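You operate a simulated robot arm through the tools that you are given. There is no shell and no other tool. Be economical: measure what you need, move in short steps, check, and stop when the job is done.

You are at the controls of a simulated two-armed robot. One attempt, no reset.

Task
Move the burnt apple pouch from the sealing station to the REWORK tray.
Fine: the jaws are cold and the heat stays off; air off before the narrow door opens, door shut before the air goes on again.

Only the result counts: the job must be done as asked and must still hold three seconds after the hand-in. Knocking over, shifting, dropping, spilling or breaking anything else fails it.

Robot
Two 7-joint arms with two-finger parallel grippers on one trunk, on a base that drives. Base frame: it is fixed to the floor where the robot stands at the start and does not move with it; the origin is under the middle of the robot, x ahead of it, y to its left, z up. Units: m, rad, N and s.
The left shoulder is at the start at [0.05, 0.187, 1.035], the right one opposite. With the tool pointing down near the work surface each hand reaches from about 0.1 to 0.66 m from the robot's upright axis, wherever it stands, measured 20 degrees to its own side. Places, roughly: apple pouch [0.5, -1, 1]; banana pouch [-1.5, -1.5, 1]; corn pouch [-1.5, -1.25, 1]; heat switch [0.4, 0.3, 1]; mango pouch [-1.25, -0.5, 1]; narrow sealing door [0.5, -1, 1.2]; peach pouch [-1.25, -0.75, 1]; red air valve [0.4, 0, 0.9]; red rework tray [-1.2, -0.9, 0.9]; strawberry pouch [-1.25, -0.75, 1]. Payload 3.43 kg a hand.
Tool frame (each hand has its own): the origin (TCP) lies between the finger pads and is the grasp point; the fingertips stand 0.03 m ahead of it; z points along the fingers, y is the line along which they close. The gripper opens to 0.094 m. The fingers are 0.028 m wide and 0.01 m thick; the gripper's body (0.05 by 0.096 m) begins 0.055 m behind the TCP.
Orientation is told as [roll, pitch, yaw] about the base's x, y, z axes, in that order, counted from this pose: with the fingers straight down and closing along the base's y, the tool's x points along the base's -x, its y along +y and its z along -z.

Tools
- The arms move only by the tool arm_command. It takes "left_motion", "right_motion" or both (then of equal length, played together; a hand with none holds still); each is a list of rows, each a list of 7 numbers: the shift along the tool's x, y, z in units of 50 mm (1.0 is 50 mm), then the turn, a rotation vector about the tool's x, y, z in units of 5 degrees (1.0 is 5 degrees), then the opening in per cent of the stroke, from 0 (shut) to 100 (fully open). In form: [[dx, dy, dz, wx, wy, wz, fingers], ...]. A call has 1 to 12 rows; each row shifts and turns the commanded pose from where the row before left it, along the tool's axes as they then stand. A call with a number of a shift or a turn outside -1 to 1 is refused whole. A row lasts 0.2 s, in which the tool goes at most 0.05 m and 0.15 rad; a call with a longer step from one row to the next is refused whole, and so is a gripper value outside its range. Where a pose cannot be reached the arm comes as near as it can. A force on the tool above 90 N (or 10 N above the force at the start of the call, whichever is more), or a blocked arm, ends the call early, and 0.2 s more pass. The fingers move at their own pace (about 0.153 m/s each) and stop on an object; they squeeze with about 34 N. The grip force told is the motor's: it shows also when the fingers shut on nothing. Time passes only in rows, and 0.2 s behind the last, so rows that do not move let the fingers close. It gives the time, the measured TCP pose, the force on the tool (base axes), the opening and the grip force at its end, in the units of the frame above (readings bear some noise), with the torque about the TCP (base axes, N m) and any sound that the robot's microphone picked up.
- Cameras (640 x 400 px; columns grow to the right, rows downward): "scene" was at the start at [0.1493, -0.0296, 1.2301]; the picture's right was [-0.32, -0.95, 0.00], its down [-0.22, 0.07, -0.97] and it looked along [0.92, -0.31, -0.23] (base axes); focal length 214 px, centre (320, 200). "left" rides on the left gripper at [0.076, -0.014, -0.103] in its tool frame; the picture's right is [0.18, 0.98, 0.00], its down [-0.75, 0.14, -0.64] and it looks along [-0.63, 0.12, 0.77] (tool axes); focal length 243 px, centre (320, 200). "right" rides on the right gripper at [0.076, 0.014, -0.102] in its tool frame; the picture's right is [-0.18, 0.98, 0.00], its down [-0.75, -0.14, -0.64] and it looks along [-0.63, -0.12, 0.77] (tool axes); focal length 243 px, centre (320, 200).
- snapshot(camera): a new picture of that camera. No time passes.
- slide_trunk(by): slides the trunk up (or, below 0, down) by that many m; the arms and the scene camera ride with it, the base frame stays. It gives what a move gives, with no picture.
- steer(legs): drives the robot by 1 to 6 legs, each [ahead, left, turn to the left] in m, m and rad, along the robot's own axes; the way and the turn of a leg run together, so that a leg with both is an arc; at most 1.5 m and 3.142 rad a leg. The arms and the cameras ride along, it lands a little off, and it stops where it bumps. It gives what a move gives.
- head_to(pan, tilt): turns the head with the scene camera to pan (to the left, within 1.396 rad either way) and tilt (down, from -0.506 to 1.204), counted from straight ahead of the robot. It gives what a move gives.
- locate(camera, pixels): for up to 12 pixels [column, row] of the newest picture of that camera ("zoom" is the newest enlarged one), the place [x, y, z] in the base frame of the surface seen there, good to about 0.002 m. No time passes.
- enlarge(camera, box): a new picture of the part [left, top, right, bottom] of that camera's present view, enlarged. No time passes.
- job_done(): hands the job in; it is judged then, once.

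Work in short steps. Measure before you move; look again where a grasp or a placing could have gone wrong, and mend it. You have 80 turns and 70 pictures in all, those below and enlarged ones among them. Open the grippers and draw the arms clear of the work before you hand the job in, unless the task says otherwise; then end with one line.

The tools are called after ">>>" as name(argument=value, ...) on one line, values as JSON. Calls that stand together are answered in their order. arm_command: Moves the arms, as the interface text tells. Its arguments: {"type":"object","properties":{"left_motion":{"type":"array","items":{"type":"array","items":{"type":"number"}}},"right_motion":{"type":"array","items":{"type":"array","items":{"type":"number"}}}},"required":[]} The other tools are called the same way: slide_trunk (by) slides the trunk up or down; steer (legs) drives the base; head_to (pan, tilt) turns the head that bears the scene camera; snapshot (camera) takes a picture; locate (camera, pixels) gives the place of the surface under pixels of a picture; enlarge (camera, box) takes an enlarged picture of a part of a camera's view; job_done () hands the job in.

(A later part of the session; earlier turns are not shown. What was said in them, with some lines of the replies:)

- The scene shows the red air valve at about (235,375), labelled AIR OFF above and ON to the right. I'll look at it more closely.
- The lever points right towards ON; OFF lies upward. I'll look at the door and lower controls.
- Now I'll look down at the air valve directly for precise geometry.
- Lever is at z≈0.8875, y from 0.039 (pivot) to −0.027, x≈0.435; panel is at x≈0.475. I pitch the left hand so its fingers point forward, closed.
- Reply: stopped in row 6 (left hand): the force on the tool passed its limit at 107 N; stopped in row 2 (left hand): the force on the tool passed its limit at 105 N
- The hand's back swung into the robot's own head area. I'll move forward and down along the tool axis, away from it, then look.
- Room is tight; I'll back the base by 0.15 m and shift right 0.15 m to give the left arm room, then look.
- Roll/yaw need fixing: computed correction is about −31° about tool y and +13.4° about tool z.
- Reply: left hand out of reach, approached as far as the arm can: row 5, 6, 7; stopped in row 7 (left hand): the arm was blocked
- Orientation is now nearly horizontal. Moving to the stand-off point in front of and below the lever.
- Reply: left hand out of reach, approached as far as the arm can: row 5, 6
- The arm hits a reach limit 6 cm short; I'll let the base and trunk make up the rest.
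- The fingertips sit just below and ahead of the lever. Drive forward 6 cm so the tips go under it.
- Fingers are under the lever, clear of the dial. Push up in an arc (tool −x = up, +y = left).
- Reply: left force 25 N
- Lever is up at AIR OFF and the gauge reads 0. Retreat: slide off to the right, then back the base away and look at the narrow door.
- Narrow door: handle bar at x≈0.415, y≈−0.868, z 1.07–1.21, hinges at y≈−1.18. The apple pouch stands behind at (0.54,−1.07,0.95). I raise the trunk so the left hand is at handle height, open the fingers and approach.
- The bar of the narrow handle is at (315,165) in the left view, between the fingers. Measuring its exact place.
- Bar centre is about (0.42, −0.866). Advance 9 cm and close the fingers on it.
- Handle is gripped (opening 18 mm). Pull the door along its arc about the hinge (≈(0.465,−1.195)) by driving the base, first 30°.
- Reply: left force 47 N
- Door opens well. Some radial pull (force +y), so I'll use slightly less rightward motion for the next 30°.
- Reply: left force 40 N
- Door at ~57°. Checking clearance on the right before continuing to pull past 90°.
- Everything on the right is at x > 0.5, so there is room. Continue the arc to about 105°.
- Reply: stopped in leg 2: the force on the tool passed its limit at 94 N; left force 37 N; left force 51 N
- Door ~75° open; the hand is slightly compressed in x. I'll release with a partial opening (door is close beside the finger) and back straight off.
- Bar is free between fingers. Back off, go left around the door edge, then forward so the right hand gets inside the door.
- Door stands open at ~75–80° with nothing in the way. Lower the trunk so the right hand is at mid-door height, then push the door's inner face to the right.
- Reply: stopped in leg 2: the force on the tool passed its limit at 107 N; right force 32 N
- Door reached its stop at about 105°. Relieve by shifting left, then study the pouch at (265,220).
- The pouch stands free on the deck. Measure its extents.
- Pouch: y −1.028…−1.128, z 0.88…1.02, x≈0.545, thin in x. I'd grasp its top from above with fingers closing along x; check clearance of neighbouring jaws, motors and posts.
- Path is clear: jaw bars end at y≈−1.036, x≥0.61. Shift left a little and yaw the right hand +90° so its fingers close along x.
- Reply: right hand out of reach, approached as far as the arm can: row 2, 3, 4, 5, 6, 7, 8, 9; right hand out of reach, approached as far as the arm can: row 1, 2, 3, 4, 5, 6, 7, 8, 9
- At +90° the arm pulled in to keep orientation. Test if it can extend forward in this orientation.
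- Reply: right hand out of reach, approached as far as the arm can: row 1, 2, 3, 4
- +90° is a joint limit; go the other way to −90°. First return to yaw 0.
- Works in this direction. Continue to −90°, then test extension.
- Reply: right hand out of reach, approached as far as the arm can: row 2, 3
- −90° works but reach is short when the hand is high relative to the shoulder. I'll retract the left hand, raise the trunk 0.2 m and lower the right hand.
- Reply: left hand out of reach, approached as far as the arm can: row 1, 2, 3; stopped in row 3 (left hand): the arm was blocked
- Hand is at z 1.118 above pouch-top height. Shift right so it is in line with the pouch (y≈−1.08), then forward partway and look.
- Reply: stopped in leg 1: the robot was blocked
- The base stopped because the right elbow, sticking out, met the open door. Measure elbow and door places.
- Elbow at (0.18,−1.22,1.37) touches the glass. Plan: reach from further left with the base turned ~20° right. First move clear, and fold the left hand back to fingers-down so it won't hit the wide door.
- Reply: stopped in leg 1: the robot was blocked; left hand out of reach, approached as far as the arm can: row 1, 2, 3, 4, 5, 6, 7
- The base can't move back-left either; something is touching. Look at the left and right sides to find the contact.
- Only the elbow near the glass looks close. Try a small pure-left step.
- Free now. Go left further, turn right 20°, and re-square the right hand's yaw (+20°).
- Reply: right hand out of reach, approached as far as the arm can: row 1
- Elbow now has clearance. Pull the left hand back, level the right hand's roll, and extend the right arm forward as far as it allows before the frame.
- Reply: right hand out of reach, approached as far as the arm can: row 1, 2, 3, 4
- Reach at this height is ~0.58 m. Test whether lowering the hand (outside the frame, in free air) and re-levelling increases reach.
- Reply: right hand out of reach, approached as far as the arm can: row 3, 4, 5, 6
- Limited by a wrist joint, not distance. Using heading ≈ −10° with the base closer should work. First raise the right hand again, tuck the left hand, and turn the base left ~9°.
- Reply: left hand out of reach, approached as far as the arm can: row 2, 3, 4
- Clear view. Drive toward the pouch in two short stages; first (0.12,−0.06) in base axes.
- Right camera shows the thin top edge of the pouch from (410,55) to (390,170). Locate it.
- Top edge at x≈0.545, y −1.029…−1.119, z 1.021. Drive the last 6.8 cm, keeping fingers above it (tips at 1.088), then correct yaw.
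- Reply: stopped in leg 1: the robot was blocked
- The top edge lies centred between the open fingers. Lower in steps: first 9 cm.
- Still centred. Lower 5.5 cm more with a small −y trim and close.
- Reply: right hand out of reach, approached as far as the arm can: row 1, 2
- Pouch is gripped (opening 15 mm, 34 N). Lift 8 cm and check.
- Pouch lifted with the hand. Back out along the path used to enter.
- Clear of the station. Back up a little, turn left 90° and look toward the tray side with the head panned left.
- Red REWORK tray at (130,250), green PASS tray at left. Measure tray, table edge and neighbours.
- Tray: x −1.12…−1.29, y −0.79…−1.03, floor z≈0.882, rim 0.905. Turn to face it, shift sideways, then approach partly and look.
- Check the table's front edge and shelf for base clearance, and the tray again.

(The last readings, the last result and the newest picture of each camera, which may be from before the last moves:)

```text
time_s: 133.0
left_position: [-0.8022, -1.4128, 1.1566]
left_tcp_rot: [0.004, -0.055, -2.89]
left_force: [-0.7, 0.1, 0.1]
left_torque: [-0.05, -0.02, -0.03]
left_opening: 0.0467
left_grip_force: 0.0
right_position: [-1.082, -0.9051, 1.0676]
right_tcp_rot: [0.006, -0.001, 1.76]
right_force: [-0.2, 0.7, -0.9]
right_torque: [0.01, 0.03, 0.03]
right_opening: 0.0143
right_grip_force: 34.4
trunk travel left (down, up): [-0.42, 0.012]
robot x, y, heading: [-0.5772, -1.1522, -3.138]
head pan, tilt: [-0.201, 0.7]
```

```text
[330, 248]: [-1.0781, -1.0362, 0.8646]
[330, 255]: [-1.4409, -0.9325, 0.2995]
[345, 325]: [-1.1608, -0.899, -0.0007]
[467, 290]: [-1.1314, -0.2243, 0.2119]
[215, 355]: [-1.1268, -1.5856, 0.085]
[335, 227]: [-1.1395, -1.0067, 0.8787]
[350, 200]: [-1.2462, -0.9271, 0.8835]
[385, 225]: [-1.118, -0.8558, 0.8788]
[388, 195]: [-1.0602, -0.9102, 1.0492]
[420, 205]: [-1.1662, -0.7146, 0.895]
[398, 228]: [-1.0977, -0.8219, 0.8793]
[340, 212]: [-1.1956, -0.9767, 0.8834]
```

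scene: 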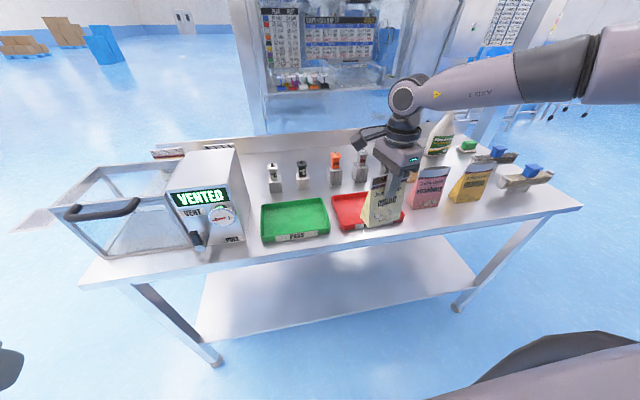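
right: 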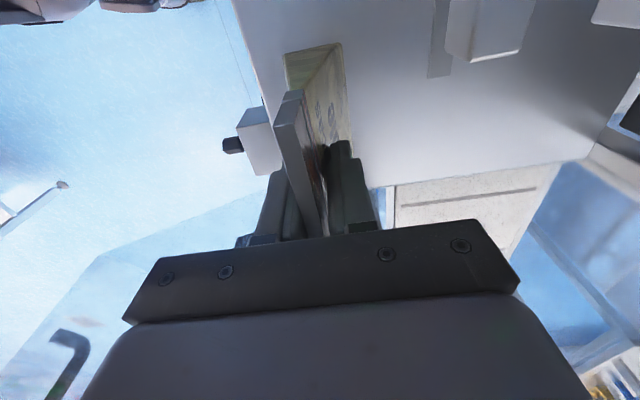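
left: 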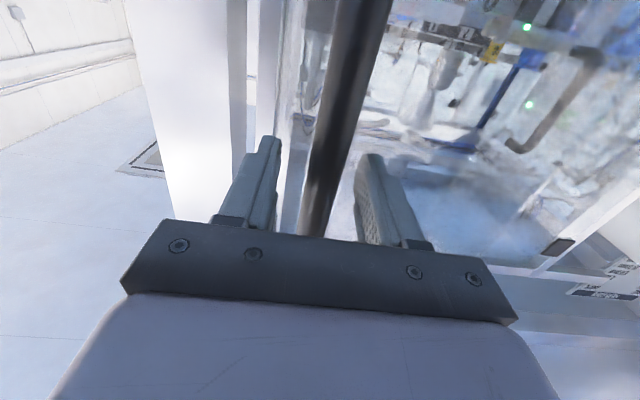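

Table edge x=−1.078, legs/shelf set back, so the base can go 0.12 m ahead safely. Advance to put the pouch over the tray centre.

>>> steer(legs=[[0.12, 0, 0]])

>>> snapshot(camera="scene")

>>> snapshot(camera="right")

```text
time_s: 134.2
left_position: [-0.9234, -1.4143, 1.1571]
left_tcp_rot: [0.005, -0.055, -2.89]
left_force: [-1.0, -0.8, -0.2]
left_torque: [-0.02, -0.02, -0.01]
left_opening: 0.047
left_grip_force: 0.0
right_position: [-1.2022, -0.9056, 1.0675]
right_tcp_rot: [0.003, -0.002, 1.761]
right_force: [-0.6, -0.1, -0.1]
right_torque: [0.0, -0.03, 0.01]
right_opening: 0.0142
right_grip_force: 34.1
trunk travel left (down, up): [-0.42, 0.012]
robot x, y, heading: [-0.6958, -1.155, -3.139]
head pan, tilt: [-0.201, 0.7]
```

```text
22 pictures are left
```

scene: 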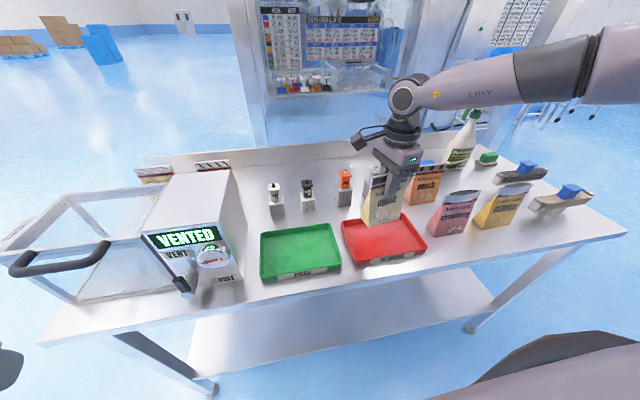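

```text
21 pictures are left
```

right: 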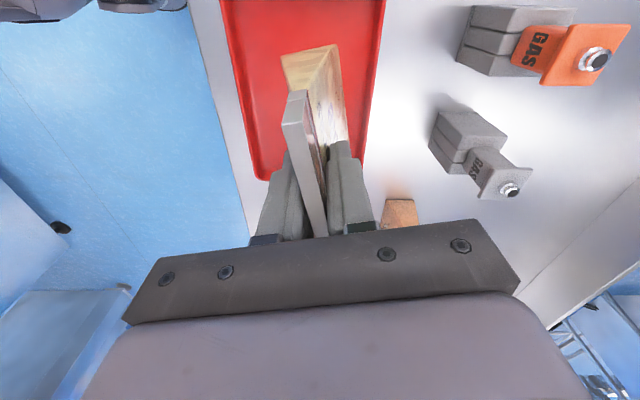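

Pouch hangs over the red tray with margin. Lower vertically by the trunk: 6.6 cm, then check force.

>>> slide_trunk(by=-0.066)

>>> snapshot(camera="right")

>>> enlarge(camera="scene", box=[300, 80, 500, 260])

```text
time_s: 135.3
left_position: [-0.9213, -1.4133, 1.0923]
left_tcp_rot: [0.001, -0.056, -2.89]
left_force: [-0.5, 1.0, -0.5]
left_torque: [0.02, 0.03, 0.02]
left_opening: 0.0469
left_grip_force: 0.0
right_position: [-1.2022, -0.9055, 1.0021]
right_tcp_rot: [0.006, -0.002, 1.76]
right_force: [-0.3, -0.4, -0.8]
right_torque: [0.03, -0.03, 0.02]
right_opening: 0.0144
right_grip_force: 34.3
trunk travel left (down, up): [-0.354, 0.078]
robot x, y, heading: [-0.6933, -1.1571, -3.136]
head pan, tilt: [-0.201, 0.7]
```

```text
20 pictures are left
```

right: 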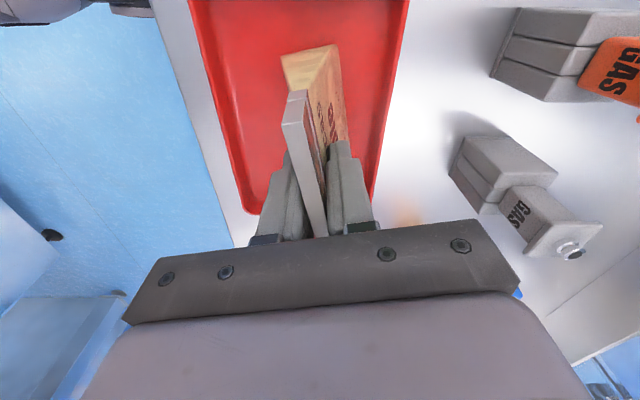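

```text
2.22 times, centred on (400, 170) of scene
```

zoom: 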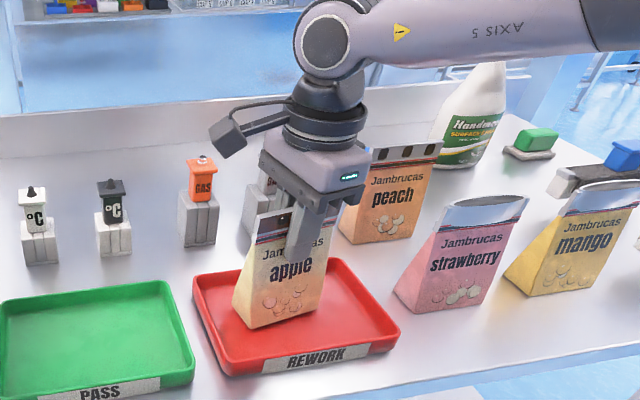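

Almost down; lower another 5 mm and read the force.

>>> slide_trunk(by=-0.005)

```text
time_s: 135.8
left_position: [-0.9222, -1.4142, 1.0869]
left_tcp_rot: [0.003, -0.057, -2.892]
left_force: [-0.2, -0.1, -0.1]
left_torque: [-0.02, 0.05, 0.0]
left_opening: 0.0469
left_grip_force: 0.0
right_position: [-1.2024, -0.9046, 0.997]
right_tcp_rot: [0.006, -0.002, 1.76]
right_force: [-0.4, -0.5, 0.1]
right_torque: [-0.01, 0.01, 0.01]
right_opening: 0.0149
right_grip_force: 34.3
trunk travel left (down, up): [-0.349, 0.083]
robot x, y, heading: [-0.6965, -1.1557, -3.139]
head pan, tilt: [-0.201, 0.7]
```

>>> slide_trunk(by=-0.003)

>>> slide_trunk(by=-0.002)

```text
time_s: 136.3
left_position: [-0.9211, -1.4133, 1.0841]
left_tcp_rot: [0.003, -0.056, -2.891]
left_force: [-0.2, 0.5, 0.6]
left_torque: [0.0, -0.03, 0.0]
left_opening: 0.0468
left_grip_force: 0.1
right_position: [-1.2022, -0.9055, 0.9952]
right_tcp_rot: [0.008, -0.003, 1.759]
right_force: [-0.3, 0.5, 11.4]
right_torque: [0.71, 0.11, -0.01]
right_opening: 0.0142
right_grip_force: 34.3
trunk travel left (down, up): [-0.346, 0.086]
robot x, y, heading: [-0.6919, -1.1568, -3.134]
head pan, tilt: [-0.201, 0.7]
```

```text
time_s: 136.8
left_position: [-0.9204, -1.4155, 1.0806]
left_tcp_rot: [0.001, -0.057, -2.891]
left_force: [-1.0, -0.3, -0.4]
left_torque: [0.0, -0.01, 0.0]
left_opening: 0.047
left_grip_force: 0.1
right_position: [-1.2015, -0.9054, 0.9947]
right_tcp_rot: [0.013, -0.003, 1.761]
right_force: [-1.0, 0.6, 24.2]
right_torque: [0.88, 0.24, 0.03]
right_opening: 0.0143
right_grip_force: 33.7
trunk travel left (down, up): [-0.344, 0.088]
robot x, y, heading: [-0.6966, -1.1565, -3.134]
head pan, tilt: [-0.201, 0.7]
```

Pouch stands on the tray (24 N upward). Ease 2 mm and open the fingers, then look.

>>> slide_trunk(by=0.002)

>>> arm_command(right_motion=[[0, 0, 0, 0, 0, 0, 30], [0, 0, 0, 0, 0, 0, 60], [0, 0, 0, 0, 0, 0, 75], [0, 0, 0, 0, 0, 0, 75]])

>>> snapshot(camera="right")

```text
time_s: 137.4
left_position: [-0.9213, -1.4137, 1.0835]
left_tcp_rot: [0.0, -0.054, -2.89]
left_force: [0.5, 0.8, -0.6]
left_torque: [0.01, 0.0, 0.01]
left_opening: 0.0468
left_grip_force: 0.1
right_position: [-1.203, -0.9075, 0.9961]
right_tcp_rot: [0.006, -0.005, 1.761]
right_force: [-3.3, -1.1, 18.7]
right_torque: [0.41, 0.24, 0.03]
right_opening: 0.0141
right_grip_force: 34.2
trunk travel left (down, up): [-0.346, 0.086]
robot x, y, heading: [-0.6924, -1.1549, -3.134]
head pan, tilt: [-0.201, 0.7]
```

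```text
time_s: 138.4
left_position: [-0.9233, -1.4131, 1.0828]
left_tcp_rot: [0.002, -0.056, -2.892]
left_force: [0.5, 0.7, 0.6]
left_torque: [0.0, 0.02, 0.0]
left_opening: 0.047
left_grip_force: 0.0
right_position: [-1.2025, -0.9055, 0.9932]
right_tcp_rot: [0.004, -0.002, 1.759]
right_force: [-0.5, 0.0, 0.5]
right_torque: [0.01, 0.03, -0.02]
right_opening: 0.0705
right_grip_force: 0.0
trunk travel left (down, up): [-0.346, 0.086]
robot x, y, heading: [-0.6991, -1.1547, -3.14]
head pan, tilt: [-0.201, 0.7]
```

```text
18 pictures are left
```

right: 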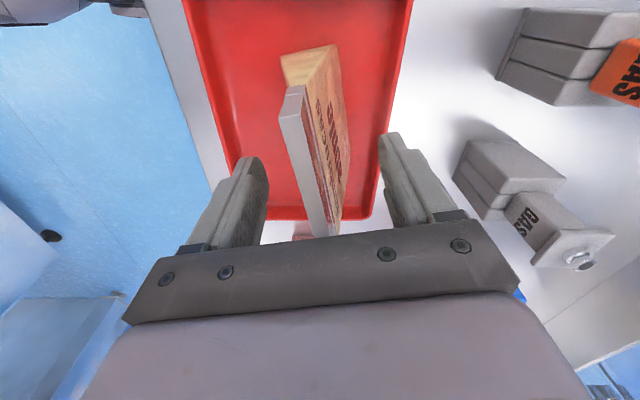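

Pouch stands freely, fingers clear both sides. Raise the trunk 8.4 cm, then verify and back away.

>>> slide_trunk(by=0.084)

>>> steer(legs=[[-0.3, 0, 0]])

>>> snapshot(camera="scene")

```text
time_s: 139.6
left_position: [-0.9228, -1.4136, 1.1677]
left_tcp_rot: [0.002, -0.055, -2.892]
left_force: [-0.9, -0.5, 0.7]
left_torque: [-0.02, 0.01, 0.05]
left_opening: 0.0468
left_grip_force: 0.0
right_position: [-1.2013, -0.9058, 1.0777]
right_tcp_rot: [0.004, -0.003, 1.759]
right_force: [1.3, 0.1, -0.4]
right_torque: [0.01, 0.01, -0.04]
right_opening: 0.0703
right_grip_force: 0.0
trunk travel left (down, up): [-0.43, 0.002]
robot x, y, heading: [-0.6964, -1.1575, -3.139]
head pan, tilt: [-0.201, 0.7]
```

```text
time_s: 141.6
left_position: [-0.6226, -1.4123, 1.1668]
left_tcp_rot: [0.002, -0.055, -2.889]
left_force: [0.9, 0.0, -1.0]
left_torque: [-0.03, 0.01, 0.0]
left_opening: 0.0466
left_grip_force: 0.1
right_position: [-0.9023, -0.9032, 1.0775]
right_tcp_rot: [0.005, -0.002, 1.761]
right_force: [0.7, 0.6, 0.5]
right_torque: [-0.02, -0.03, 0.01]
right_opening: 0.0705
right_grip_force: 0.0
trunk travel left (down, up): [-0.43, 0.002]
robot x, y, heading: [-0.3917, -1.1545, -3.138]
head pan, tilt: [-0.201, 0.7]
```

```text
17 pictures are left
```

scene: 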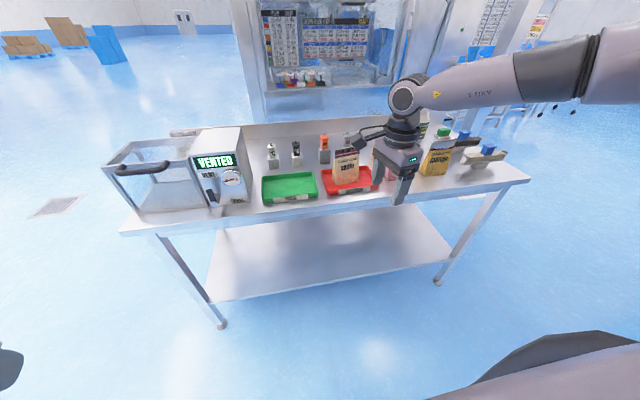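

Apple pouch stands in the REWORK tray, neighbours untouched. Next close the door: rotate the right hand to yaw 0 with fingers shut.

>>> arm_command(right_motion=[[0, 0, 0, 0, 0, -1, 0], [0, 0, 0, 0, 0, -1, 0], [0, 0, 0, 0, 0, -1, 0], [0, 0, 0, 0, 0, -1, 0], [0, 0, 0, 0, 0, -1, 0], [0, 0, 0, 0, 0, -1, 0], [0, 0, 0, 0, 0, -1, 0], [0, 0, 0, 0, 0, -1, 0], [0, 0, 0, 0, 0, -1, 0], [0, 0, 0, 0, 0, -1, 0], [0, 0, 0, 0, 0, -1, 0], [0, 0, 0, 0, 0, -1, 0]])

>>> arm_command(right_motion=[[0, 0, 0, 0, 0, -1, 0], [0, 0, 0, 0, 0, -1, 0], [0, 0, 0, 0, 0, -1, 0], [0, 0, 0, 0, 0, -1, 0]])

>>> steer(legs=[[0, 0.62, 0], [0, 0, 3.13]])

>>> head_to(pan=0.2, tilt=0.35)

>>> snapshot(camera="scene")

```text
time_s: 144.2
left_position: [-0.622, -1.4112, 1.1677]
left_tcp_rot: [0.004, -0.055, -2.89]
left_force: [0.1, 0.0, -0.1]
left_torque: [0.0, -0.04, 0.0]
left_opening: 0.0469
left_grip_force: 0.0
right_position: [-0.9026, -0.9042, 1.0774]
right_tcp_rot: [-0.001, -0.005, 2.808]
right_force: [-0.1, 0.5, -0.7]
right_torque: [0.01, -0.01, 0.03]
right_opening: 0.0
right_grip_force: 32.8
trunk travel left (down, up): [-0.43, 0.002]
robot x, y, heading: [-0.3963, -1.1524, -3.136]
head pan, tilt: [-0.201, 0.7]
```

```text
time_s: 145.2
left_position: [-0.6223, -1.4122, 1.168]
left_tcp_rot: [0.001, -0.056, -2.89]
left_force: [-0.5, 0.1, 1.1]
left_torque: [-0.03, 0.0, 0.01]
left_opening: 0.047
left_grip_force: 0.0
right_position: [-0.9036, -0.9053, 1.0771]
right_tcp_rot: [-0.001, -0.005, -3.127]
right_force: [0.0, 0.7, 0.2]
right_torque: [0.02, -0.01, -0.02]
right_opening: 0.0
right_grip_force: 33.3
trunk travel left (down, up): [-0.43, 0.002]
robot x, y, heading: [-0.3973, -1.154, -3.139]
head pan, tilt: [-0.201, 0.7]
```

```text
time_s: 158.5
left_position: [-0.1606, -1.5269, 1.1665]
left_tcp_rot: [0.003, -0.056, 0.218]
left_force: [-0.3, 0.0, -0.6]
left_torque: [-0.02, 0.03, 0.0]
left_opening: 0.0472
left_grip_force: 0.1
right_position: [0.1044, -2.0442, 1.0777]
right_tcp_rot: [0.0, -0.006, -0.017]
right_force: [0.9, 0.4, -0.1]
right_torque: [-0.03, -0.05, 0.02]
right_opening: 0.0001
right_grip_force: 32.6
trunk travel left (down, up): [-0.43, 0.002]
robot x, y, heading: [-0.3953, -1.78, -0.025]
head pan, tilt: [-0.201, 0.7]
```

```text
time_s: 159.3
left_position: [-0.1618, -1.528, 1.1674]
left_tcp_rot: [0.003, -0.055, 0.221]
left_force: [0.5, -0.1, -1.0]
left_torque: [0.0, -0.01, 0.0]
left_opening: 0.047
left_grip_force: 0.2
right_position: [0.1041, -2.0451, 1.0784]
right_tcp_rot: [-0.002, -0.007, -0.019]
right_force: [0.0, -0.9, -0.1]
right_torque: [-0.01, 0.0, 0.01]
right_opening: 0.0
right_grip_force: 33.2
trunk travel left (down, up): [-0.43, 0.002]
robot x, y, heading: [-0.3945, -1.7758, -0.024]
head pan, tilt: [0.201, 0.351]
```

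```text
16 pictures are left
```

scene: 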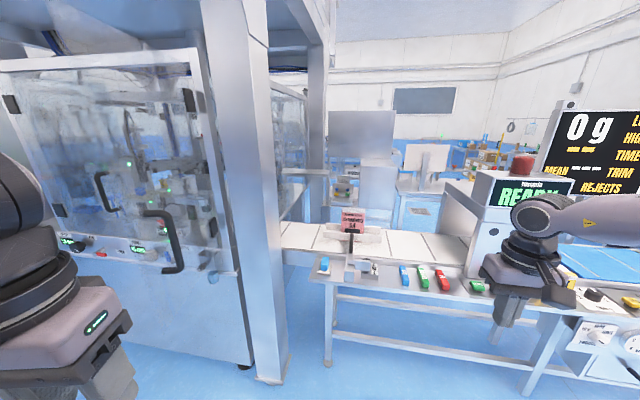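

Locate the door handle at (175,245) and door edges to confirm its current angle.

>>> locate(camera="scene", pixels=[[172, 235], [150, 212], [175, 268], [100, 190], [190, 100], [215, 228], [10, 103], [160, 130], [235, 200]])

>>> enlarge(camera="scene", box=[0, 50, 300, 300])

```text
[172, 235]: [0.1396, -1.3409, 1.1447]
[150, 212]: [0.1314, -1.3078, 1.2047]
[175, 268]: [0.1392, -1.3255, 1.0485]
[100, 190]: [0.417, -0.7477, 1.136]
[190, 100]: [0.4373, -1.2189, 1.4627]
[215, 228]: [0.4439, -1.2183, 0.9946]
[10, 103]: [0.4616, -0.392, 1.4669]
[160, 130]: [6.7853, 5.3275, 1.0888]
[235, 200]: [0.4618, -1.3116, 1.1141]
```

```text
1.60 times, centred on (150, 175) of scene
```

zoom: 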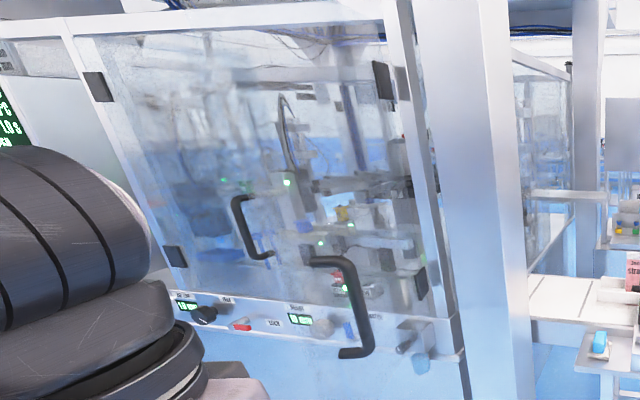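

Door ~106° open; handle bar at (0.14,−1.34). Position the right hand outside the door, between handle and hinge.

>>> steer(legs=[[0.045, 0, 0.025], [0, 0.595, 0], [0.1, 0, 0]])

>>> head_to(pan=-0.5, tilt=0.45)

>>> snapshot(camera="scene")

```text
time_s: 166.3
left_position: [-0.019, -0.9294, 1.1674]
left_tcp_rot: [0.003, -0.055, 0.24]
left_force: [0.0, 0.5, -0.1]
left_torque: [0.01, 0.02, 0.0]
left_opening: 0.0471
left_grip_force: 0.0
right_position: [0.2554, -1.4407, 1.0782]
right_tcp_rot: [-0.001, -0.003, 0.004]
right_force: [0.8, 0.3, -0.1]
right_torque: [0.0, 0.0, -0.01]
right_opening: 0.0001
right_grip_force: 32.8
trunk travel left (down, up): [-0.43, 0.002]
robot x, y, heading: [-0.2502, -1.1848, -0.003]
head pan, tilt: [0.201, 0.351]
```

```text
time_s: 167.3
left_position: [-0.0202, -0.9298, 1.1671]
left_tcp_rot: [0.004, -0.056, 0.241]
left_force: [-0.9, -0.2, -0.4]
left_torque: [0.01, -0.04, 0.01]
left_opening: 0.047
left_grip_force: 0.0
right_position: [0.2551, -1.4418, 1.0781]
right_tcp_rot: [-0.002, -0.006, 0.005]
right_force: [0.5, -0.5, 0.5]
right_torque: [0.0, 0.01, -0.06]
right_opening: 0.0002
right_grip_force: 33.0
trunk travel left (down, up): [-0.43, 0.002]
robot x, y, heading: [-0.2491, -1.1854, -0.006]
head pan, tilt: [-0.499, 0.45]
```

```text
14 pictures are left
```

scene: 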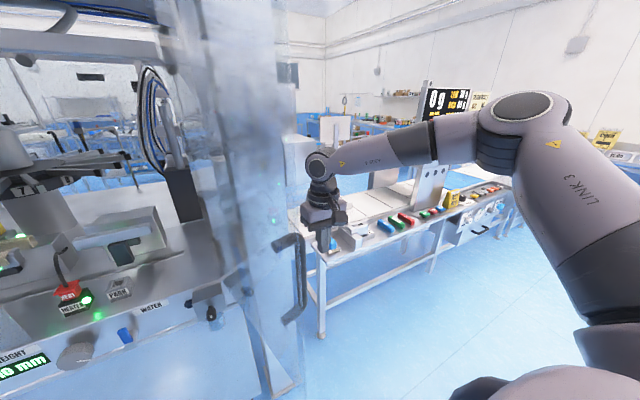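

Hand is outside the glass. Push the door along its closing arc to about 20°.

>>> steer(legs=[[0, 0.128, 0], [-0.023, 0.059, 0], [-0.008, 0.063, 0], [0.009, 0.062, 0], [0.0255, 0.059, 0], [0.072, 0.076, 0]])

>>> snapshot(camera="scene")

```text
time_s: 170.0
left_position: [-0.0412, -0.746, 1.1665]
left_tcp_rot: [0.001, -0.055, 0.241]
left_force: [0.0, -0.3, 0.0]
left_torque: [-0.01, -0.02, -0.02]
left_opening: 0.0471
left_grip_force: 0.1
right_position: [0.2342, -1.259, 1.0785]
right_tcp_rot: [-0.001, -0.007, -0.007]
right_force: [0.1, -0.2, -0.9]
right_torque: [0.0, 0.03, 0.01]
right_opening: 0.0
right_grip_force: 32.7
trunk travel left (down, up): [-0.43, 0.002]
robot x, y, heading: [-0.272, -1.0005, -0.003]
head pan, tilt: [-0.499, 0.45]
stopped in leg 2: the robot was blocked; the commanded pose is now the measured one
```

```text
13 pictures are left
```

scene: 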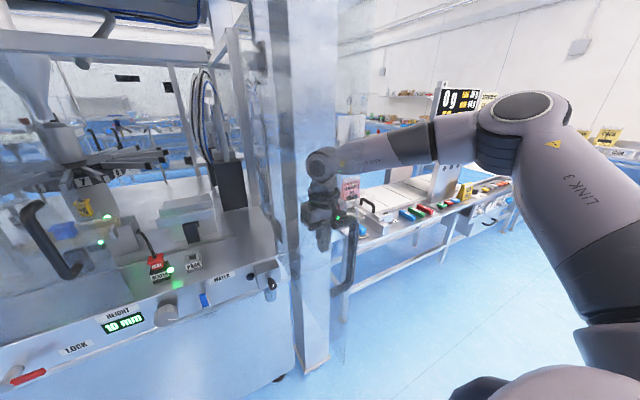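

The wrist met the handle bar when backing. Continue with +y and a slight +x so the bar stays clear.

>>> steer(legs=[[0.012, 0.04, 0], [0.014, 0.06, 0], [0.02, 0.06, 0], [0.03, 0.06, 0], [0.055, 0.06, 0]])

>>> snapshot(camera="scene")

```text
time_s: 174.2
left_position: [0.0932, -0.4654, 1.1657]
left_tcp_rot: [0.001, -0.056, 0.239]
left_force: [0.3, -0.5, -0.2]
left_torque: [0.01, -0.01, -0.01]
left_opening: 0.0469
left_grip_force: 0.0
right_position: [0.3681, -0.9781, 1.0777]
right_tcp_rot: [-0.002, -0.007, -0.009]
right_force: [0.1, 0.3, -0.4]
right_torque: [0.0, 0.03, -0.04]
right_opening: 0.0
right_grip_force: 33.1
trunk travel left (down, up): [-0.43, 0.002]
robot x, y, heading: [-0.1392, -0.7235, -0.006]
head pan, tilt: [-0.499, 0.45]
```

```text
12 pictures are left
```

scene: 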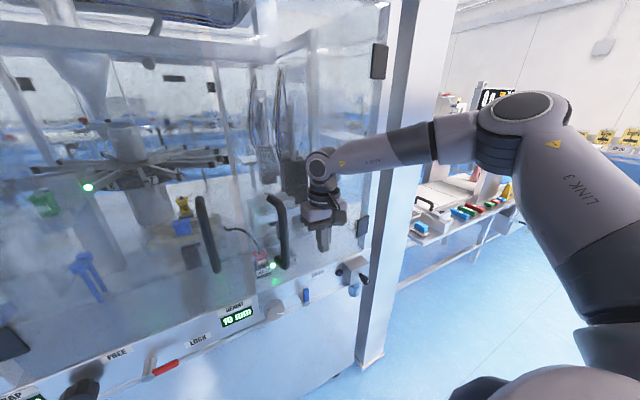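

Door nearly shut. Push straight ahead until it closes.

>>> steer(legs=[[0.06, 0.0, 0]])

>>> locate(camera="scene", pixels=[[282, 230]])

>>> snapshot(camera="scene")

```text
time_s: 175.3
left_position: [0.1511, -0.468, 1.168]
left_tcp_rot: [0.002, -0.058, 0.236]
left_force: [-1.4, -0.8, 0.6]
left_torque: [0.01, 0.0, -0.02]
left_opening: 0.0471
left_grip_force: 0.0
right_position: [0.4202, -0.98, 1.0757]
right_tcp_rot: [-0.004, 0.008, -0.004]
right_force: [-9.2, -1.1, 3.8]
right_torque: [0.17, -1.06, 0.07]
right_opening: 0.0001
right_grip_force: 32.8
trunk travel left (down, up): [-0.43, 0.002]
robot x, y, heading: [-0.0745, -0.7207, -0.006]
head pan, tilt: [-0.499, 0.45]
stopped in leg 1: the robot was blocked; the commanded pose is now the measured one
```

```text
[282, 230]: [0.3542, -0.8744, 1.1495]
```

```text
11 pictures are left
```

scene: 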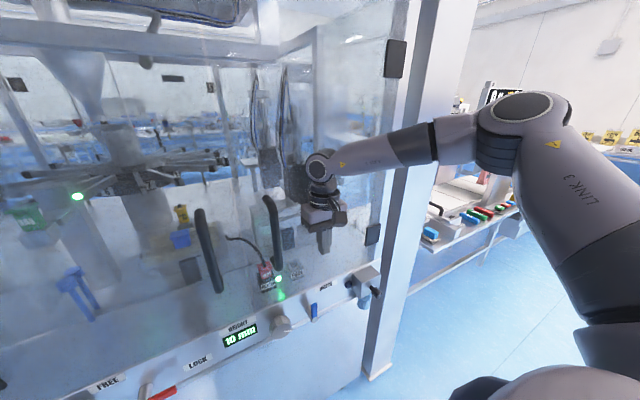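

>>> locate(camera="scene", pixels=[[273, 220], [270, 205], [198, 225], [395, 58], [374, 234]])

>>> steer(legs=[[-0.15, 0, 0], [0, 0.55, 0]])

>>> head_to(pan=0.3, tilt=0.5)

>>> snapshot(camera="scene")

```text
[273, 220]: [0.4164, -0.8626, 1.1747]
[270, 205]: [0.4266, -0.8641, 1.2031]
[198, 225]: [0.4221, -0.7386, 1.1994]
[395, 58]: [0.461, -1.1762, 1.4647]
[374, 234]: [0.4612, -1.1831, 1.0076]
```

```text
time_s: 181.7
left_position: [0.0044, 0.0863, 1.1671]
left_tcp_rot: [0.003, -0.056, 0.241]
left_force: [0.2, -0.3, -0.2]
left_torque: [-0.01, -0.03, -0.04]
left_opening: 0.0468
left_grip_force: 0.1
right_position: [0.2762, -0.4241, 1.0757]
right_tcp_rot: [-0.003, 0.009, 0.001]
right_force: [-0.4, -0.3, 0.0]
right_torque: [0.02, -0.01, -0.02]
right_opening: 0.0
right_grip_force: 32.7
trunk travel left (down, up): [-0.43, 0.002]
robot x, y, heading: [-0.2253, -0.166, -0.005]
head pan, tilt: [-0.499, 0.45]
```

```text
time_s: 182.8
left_position: [0.0048, 0.0872, 1.1661]
left_tcp_rot: [0.002, -0.055, 0.243]
left_force: [0.7, -0.7, -0.4]
left_torque: [-0.02, 0.03, 0.0]
left_opening: 0.047
left_grip_force: 0.1
right_position: [0.2762, -0.4237, 1.0764]
right_tcp_rot: [-0.005, 0.009, 0.0]
right_force: [-0.1, -0.6, -1.0]
right_torque: [0.02, 0.0, 0.02]
right_opening: 0.0
right_grip_force: 32.6
trunk travel left (down, up): [-0.43, 0.002]
robot x, y, heading: [-0.2242, -0.1699, -0.006]
head pan, tilt: [0.3, 0.499]
```

```text
10 pictures are left
```

scene: 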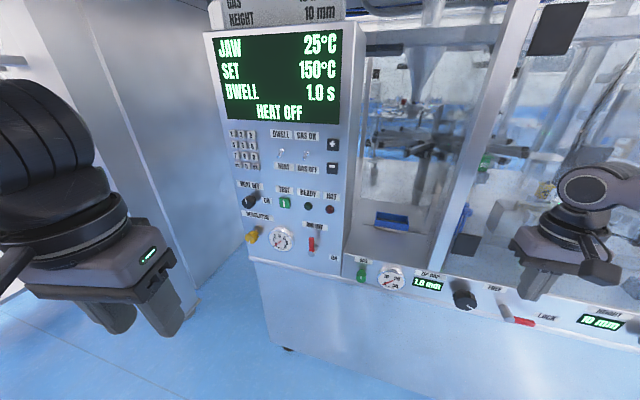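

Door is shut (handle back at x≈0.416, display shows HEAT OFF instead of DOOR OPEN). Now restore the air: pitch the right hand 45° forward and shift it left; also check the side wall and lever.

>>> enlarge(camera="scene", box=[230, 180, 370, 280])

>>> locate(camera="scene", pixels=[[312, 240], [311, 247], [316, 230], [308, 206], [331, 209], [285, 202], [281, 238], [150, 150], [200, 200], [120, 60], [205, 60], [333, 255]])

>>> arm_command(right_motion=[[0, 0.33, 0, 0, -1, 0, 0], [0, 0.33, 0, 0, -1, 0, 0], [0, 0.33, 0, 0, -1, 0, 0], [0, 0.33, 0, 0, -1, 0, 0], [0, 0.33, 0, 0, -1, 0, 0], [0, 0.33, 0, 0, -1, 0, 0], [0, 0.33, 0, 0, -1, 0, 0], [0, 0.33, 0, 0, -1, 0, 0], [0, 0.33, 0, 0, -1, 0, 0]])

```text
4.00 times, centred on (300, 230) of scene
```

zoom: 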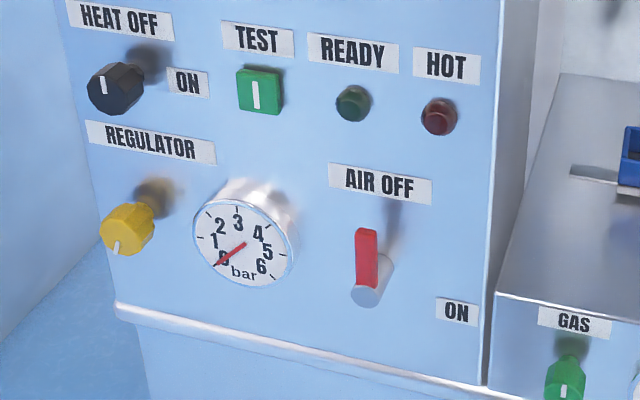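

```text
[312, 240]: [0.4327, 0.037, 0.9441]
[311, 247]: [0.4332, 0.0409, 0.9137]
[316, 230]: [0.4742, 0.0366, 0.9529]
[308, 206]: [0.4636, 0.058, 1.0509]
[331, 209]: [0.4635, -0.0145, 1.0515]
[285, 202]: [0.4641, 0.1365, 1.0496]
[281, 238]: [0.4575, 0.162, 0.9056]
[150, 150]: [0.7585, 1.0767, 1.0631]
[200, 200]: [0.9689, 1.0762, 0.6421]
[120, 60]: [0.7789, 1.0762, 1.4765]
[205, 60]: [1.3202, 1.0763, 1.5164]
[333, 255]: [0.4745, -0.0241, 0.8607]
```

```text
time_s: 184.8
left_position: [0.0038, 0.0871, 1.1681]
left_tcp_rot: [0.002, -0.056, 0.243]
left_force: [0.0, -0.9, 0.1]
left_torque: [0.0, -0.03, 0.0]
left_opening: 0.0471
left_grip_force: 0.0
right_position: [0.2662, -0.3043, 1.0843]
right_tcp_rot: [0.0, -0.776, 0.001]
right_force: [-0.4, -0.1, -0.2]
right_torque: [0.01, -0.01, 0.0]
right_opening: 0.0
right_grip_force: 32.8
right hand out of reach, approached as far as the arm can: row 7, 8, 9
trunk travel left (down, up): [-0.43, 0.002]
robot x, y, heading: [-0.2227, -0.1664, -0.001]
head pan, tilt: [0.3, 0.499]
```

Lever is up, gauge 0, side wall far away. Move the right hand to just left of the lever, in front of the panel, at the right height.

>>> steer(legs=[[0, 0.381, 0], [0.1, 0, 0]])

>>> slide_trunk(by=-0.146)

>>> snapshot(camera="right")

```text
time_s: 189.4
left_position: [0.1066, 0.4686, 1.1673]
left_tcp_rot: [0.002, -0.055, 0.241]
left_force: [0.4, -0.3, -0.8]
left_torque: [0.01, 0.02, 0.02]
left_opening: 0.0469
left_grip_force: 0.0
right_position: [0.3672, 0.0759, 1.0836]
right_tcp_rot: [-0.003, -0.774, 0.001]
right_force: [0.1, -0.4, 0.6]
right_torque: [-0.02, 0.01, -0.01]
right_opening: 0.0
right_grip_force: 33.2
trunk travel left (down, up): [-0.43, 0.002]
robot x, y, heading: [-0.1246, 0.2101, -0.008]
head pan, tilt: [0.3, 0.499]
```

```text
time_s: 191.2
left_position: [0.1046, 0.4696, 1.0215]
left_tcp_rot: [0.001, -0.056, 0.241]
left_force: [0.0, -0.1, -0.3]
left_torque: [-0.02, 0.02, -0.01]
left_opening: 0.0471
left_grip_force: 0.1
right_position: [0.3668, 0.0761, 0.9388]
right_tcp_rot: [-0.003, -0.776, 0.001]
right_force: [-0.3, 0.7, 0.1]
right_torque: [-0.02, 0.03, 0.03]
right_opening: 0.0
right_grip_force: 32.8
trunk travel left (down, up): [-0.284, 0.148]
robot x, y, heading: [-0.126, 0.2103, -0.005]
head pan, tilt: [0.3, 0.499]
```

```text
8 pictures are left
```

right: 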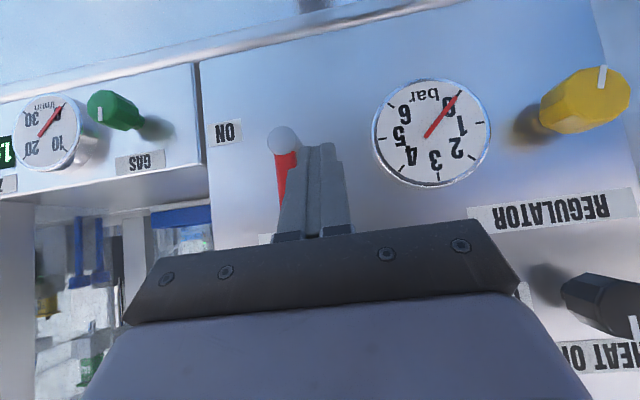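

Finger is just right of the dial and left of the lever. Move in 6.4 cm, sweep right 8.3 cm, then press down with the trunk.

>>> steer(legs=[[0.064, 0, 0], [0, -0.085, 0]])

>>> slide_trunk(by=-0.017)

>>> enlarge(camera="right", box=[160, 60, 520, 260])

```text
time_s: 193.2
left_position: [0.1688, 0.3818, 1.0217]
left_tcp_rot: [0.003, -0.055, 0.239]
left_force: [-0.3, 0.5, -0.4]
left_torque: [0.0, 0.0, 0.01]
left_opening: 0.047
left_grip_force: 0.0
right_position: [0.4306, -0.0108, 0.9385]
right_tcp_rot: [-0.005, -0.774, 0.002]
right_force: [0.2, -0.3, 0.0]
right_torque: [-0.03, 0.01, 0.01]
right_opening: 0.0002
right_grip_force: 32.9
trunk travel left (down, up): [-0.284, 0.148]
robot x, y, heading: [-0.0587, 0.1268, -0.002]
head pan, tilt: [0.3, 0.499]
```

```text
time_s: 193.8
left_position: [0.167, 0.3824, 1.0049]
left_tcp_rot: [0.0, -0.058, 0.241]
left_force: [-0.1, 0.5, 0.3]
left_torque: [0.01, 0.01, -0.01]
left_opening: 0.0468
left_grip_force: 0.0
right_position: [0.4295, -0.01, 0.9239]
right_tcp_rot: [-0.002, -0.783, 0.0]
right_force: [-1.0, -3.0, 14.4]
right_torque: [-0.11, -0.12, 0.06]
right_opening: 0.0
right_grip_force: 33.3
trunk travel left (down, up): [-0.267, 0.165]
robot x, y, heading: [-0.0596, 0.122, -0.01]
head pan, tilt: [0.3, 0.499]
```

```text
1.78 times, centred on (340, 160) of right
```

zoom: 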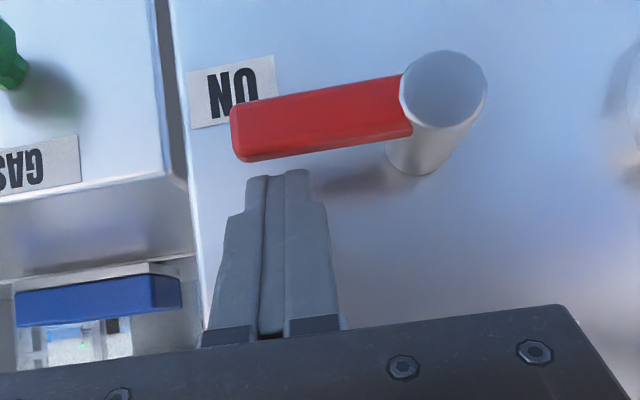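

Lever points at ON with 14 N contact. Back off straight and check the gauge and angle.

>>> slide_trunk(by=0.03)

>>> steer(legs=[[-0.25, 0, 0]])

>>> snapshot(camera="scene")

>>> enlarge(camera="right", box=[160, 0, 560, 230])

```text
time_s: 194.6
left_position: [0.1689, 0.3835, 1.0341]
left_tcp_rot: [0.002, -0.055, 0.241]
left_force: [-0.1, 0.9, -0.1]
left_torque: [0.0, -0.01, 0.01]
left_opening: 0.0469
left_grip_force: 0.2
right_position: [0.4304, -0.0104, 0.9509]
right_tcp_rot: [-0.003, -0.775, 0.002]
right_force: [0.2, -0.3, 0.0]
right_torque: [0.03, -0.01, 0.04]
right_opening: 0.0
right_grip_force: 33.1
trunk travel left (down, up): [-0.297, 0.135]
robot x, y, heading: [-0.0622, 0.1286, -0.005]
head pan, tilt: [0.3, 0.499]
```

```text
time_s: 196.4
left_position: [-0.0786, 0.3843, 1.0348]
left_tcp_rot: [0.002, -0.057, 0.237]
left_force: [0.2, -0.3, 0.1]
left_torque: [-0.03, 0.04, -0.04]
left_opening: 0.047
left_grip_force: 0.0
right_position: [0.1821, -0.0098, 0.9522]
right_tcp_rot: [-0.004, -0.778, -0.002]
right_force: [0.4, -0.5, -0.5]
right_torque: [0.0, -0.01, 0.0]
right_opening: 0.0
right_grip_force: 33.0
trunk travel left (down, up): [-0.297, 0.135]
robot x, y, heading: [-0.3108, 0.1263, -0.009]
head pan, tilt: [0.3, 0.499]
```

```text
6 pictures are left
```

scene: 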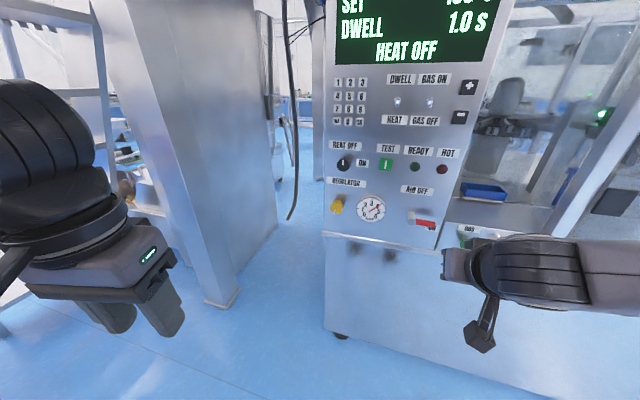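

```text
1.60 times, centred on (360, 115) of right
```

zoom: 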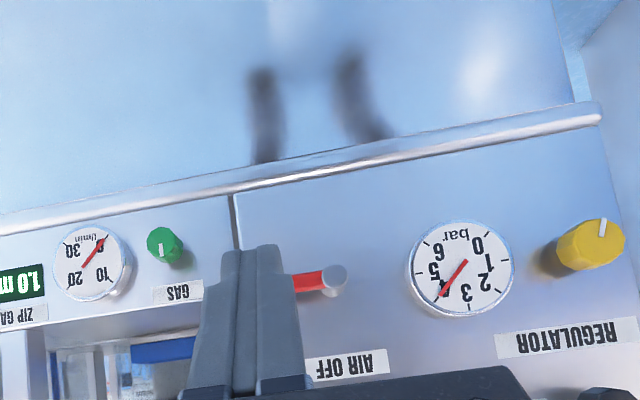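

Gauge reads 4 bar again, lever at ON, door shut, heat off. Open both grippers.

>>> arm_command(left_motion=[[0, 0, 0, 0, 0, 0, 100], [0, 0, 0, 0, 0, 0, 100]], right_motion=[[0, 0, 0, 0, 0, 0, 100], [0, 0, 0, 0, 0, 0, 100]])

>>> head_to(pan=-0.9, tilt=0.3)

>>> snapshot(camera="scene")

```text
time_s: 197.0
left_position: [-0.0781, 0.3836, 1.0348]
left_tcp_rot: [0.002, -0.055, 0.236]
left_force: [-0.1, -0.4, 0.1]
left_torque: [0.0, 0.03, -0.01]
left_opening: 0.0939
left_grip_force: 0.1
right_position: [0.1821, -0.0096, 0.9531]
right_tcp_rot: [-0.001, -0.776, 0.0]
right_force: [-0.2, 0.5, 0.2]
right_torque: [0.02, 0.0, 0.04]
right_opening: 0.0938
right_grip_force: 0.0
trunk travel left (down, up): [-0.297, 0.135]
robot x, y, heading: [-0.305, 0.134, -0.011]
head pan, tilt: [0.3, 0.499]
```

```text
time_s: 198.4
left_position: [-0.079, 0.3833, 1.0337]
left_tcp_rot: [0.001, -0.056, 0.237]
left_force: [0.3, -0.9, -0.7]
left_torque: [0.0, -0.01, 0.03]
left_opening: 0.094
left_grip_force: 0.0
right_position: [0.1816, -0.0096, 0.952]
right_tcp_rot: [-0.004, -0.775, -0.002]
right_force: [0.8, -0.5, -0.1]
right_torque: [0.0, -0.01, -0.02]
right_opening: 0.0939
right_grip_force: 0.1
trunk travel left (down, up): [-0.297, 0.135]
robot x, y, heading: [-0.315, 0.1284, -0.01]
head pan, tilt: [-0.901, 0.3]
```

```text
4 pictures are left
```

scene: 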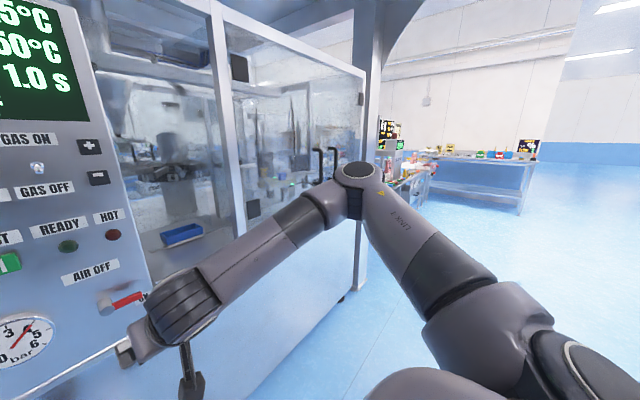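

The door is shut with both handles in line, the air is on, the arms are clear and the pouch is in the REWORK tray. I'm handing in.

>>> job_done()

```text
The job is handed in.
```

The burnt apple pouch is standing in the REWORK tray. The narrow door is shut and the air is back on at 4 bar; I turned the air off before opening the door and on again only after shutting it. The heat stayed off throughout.
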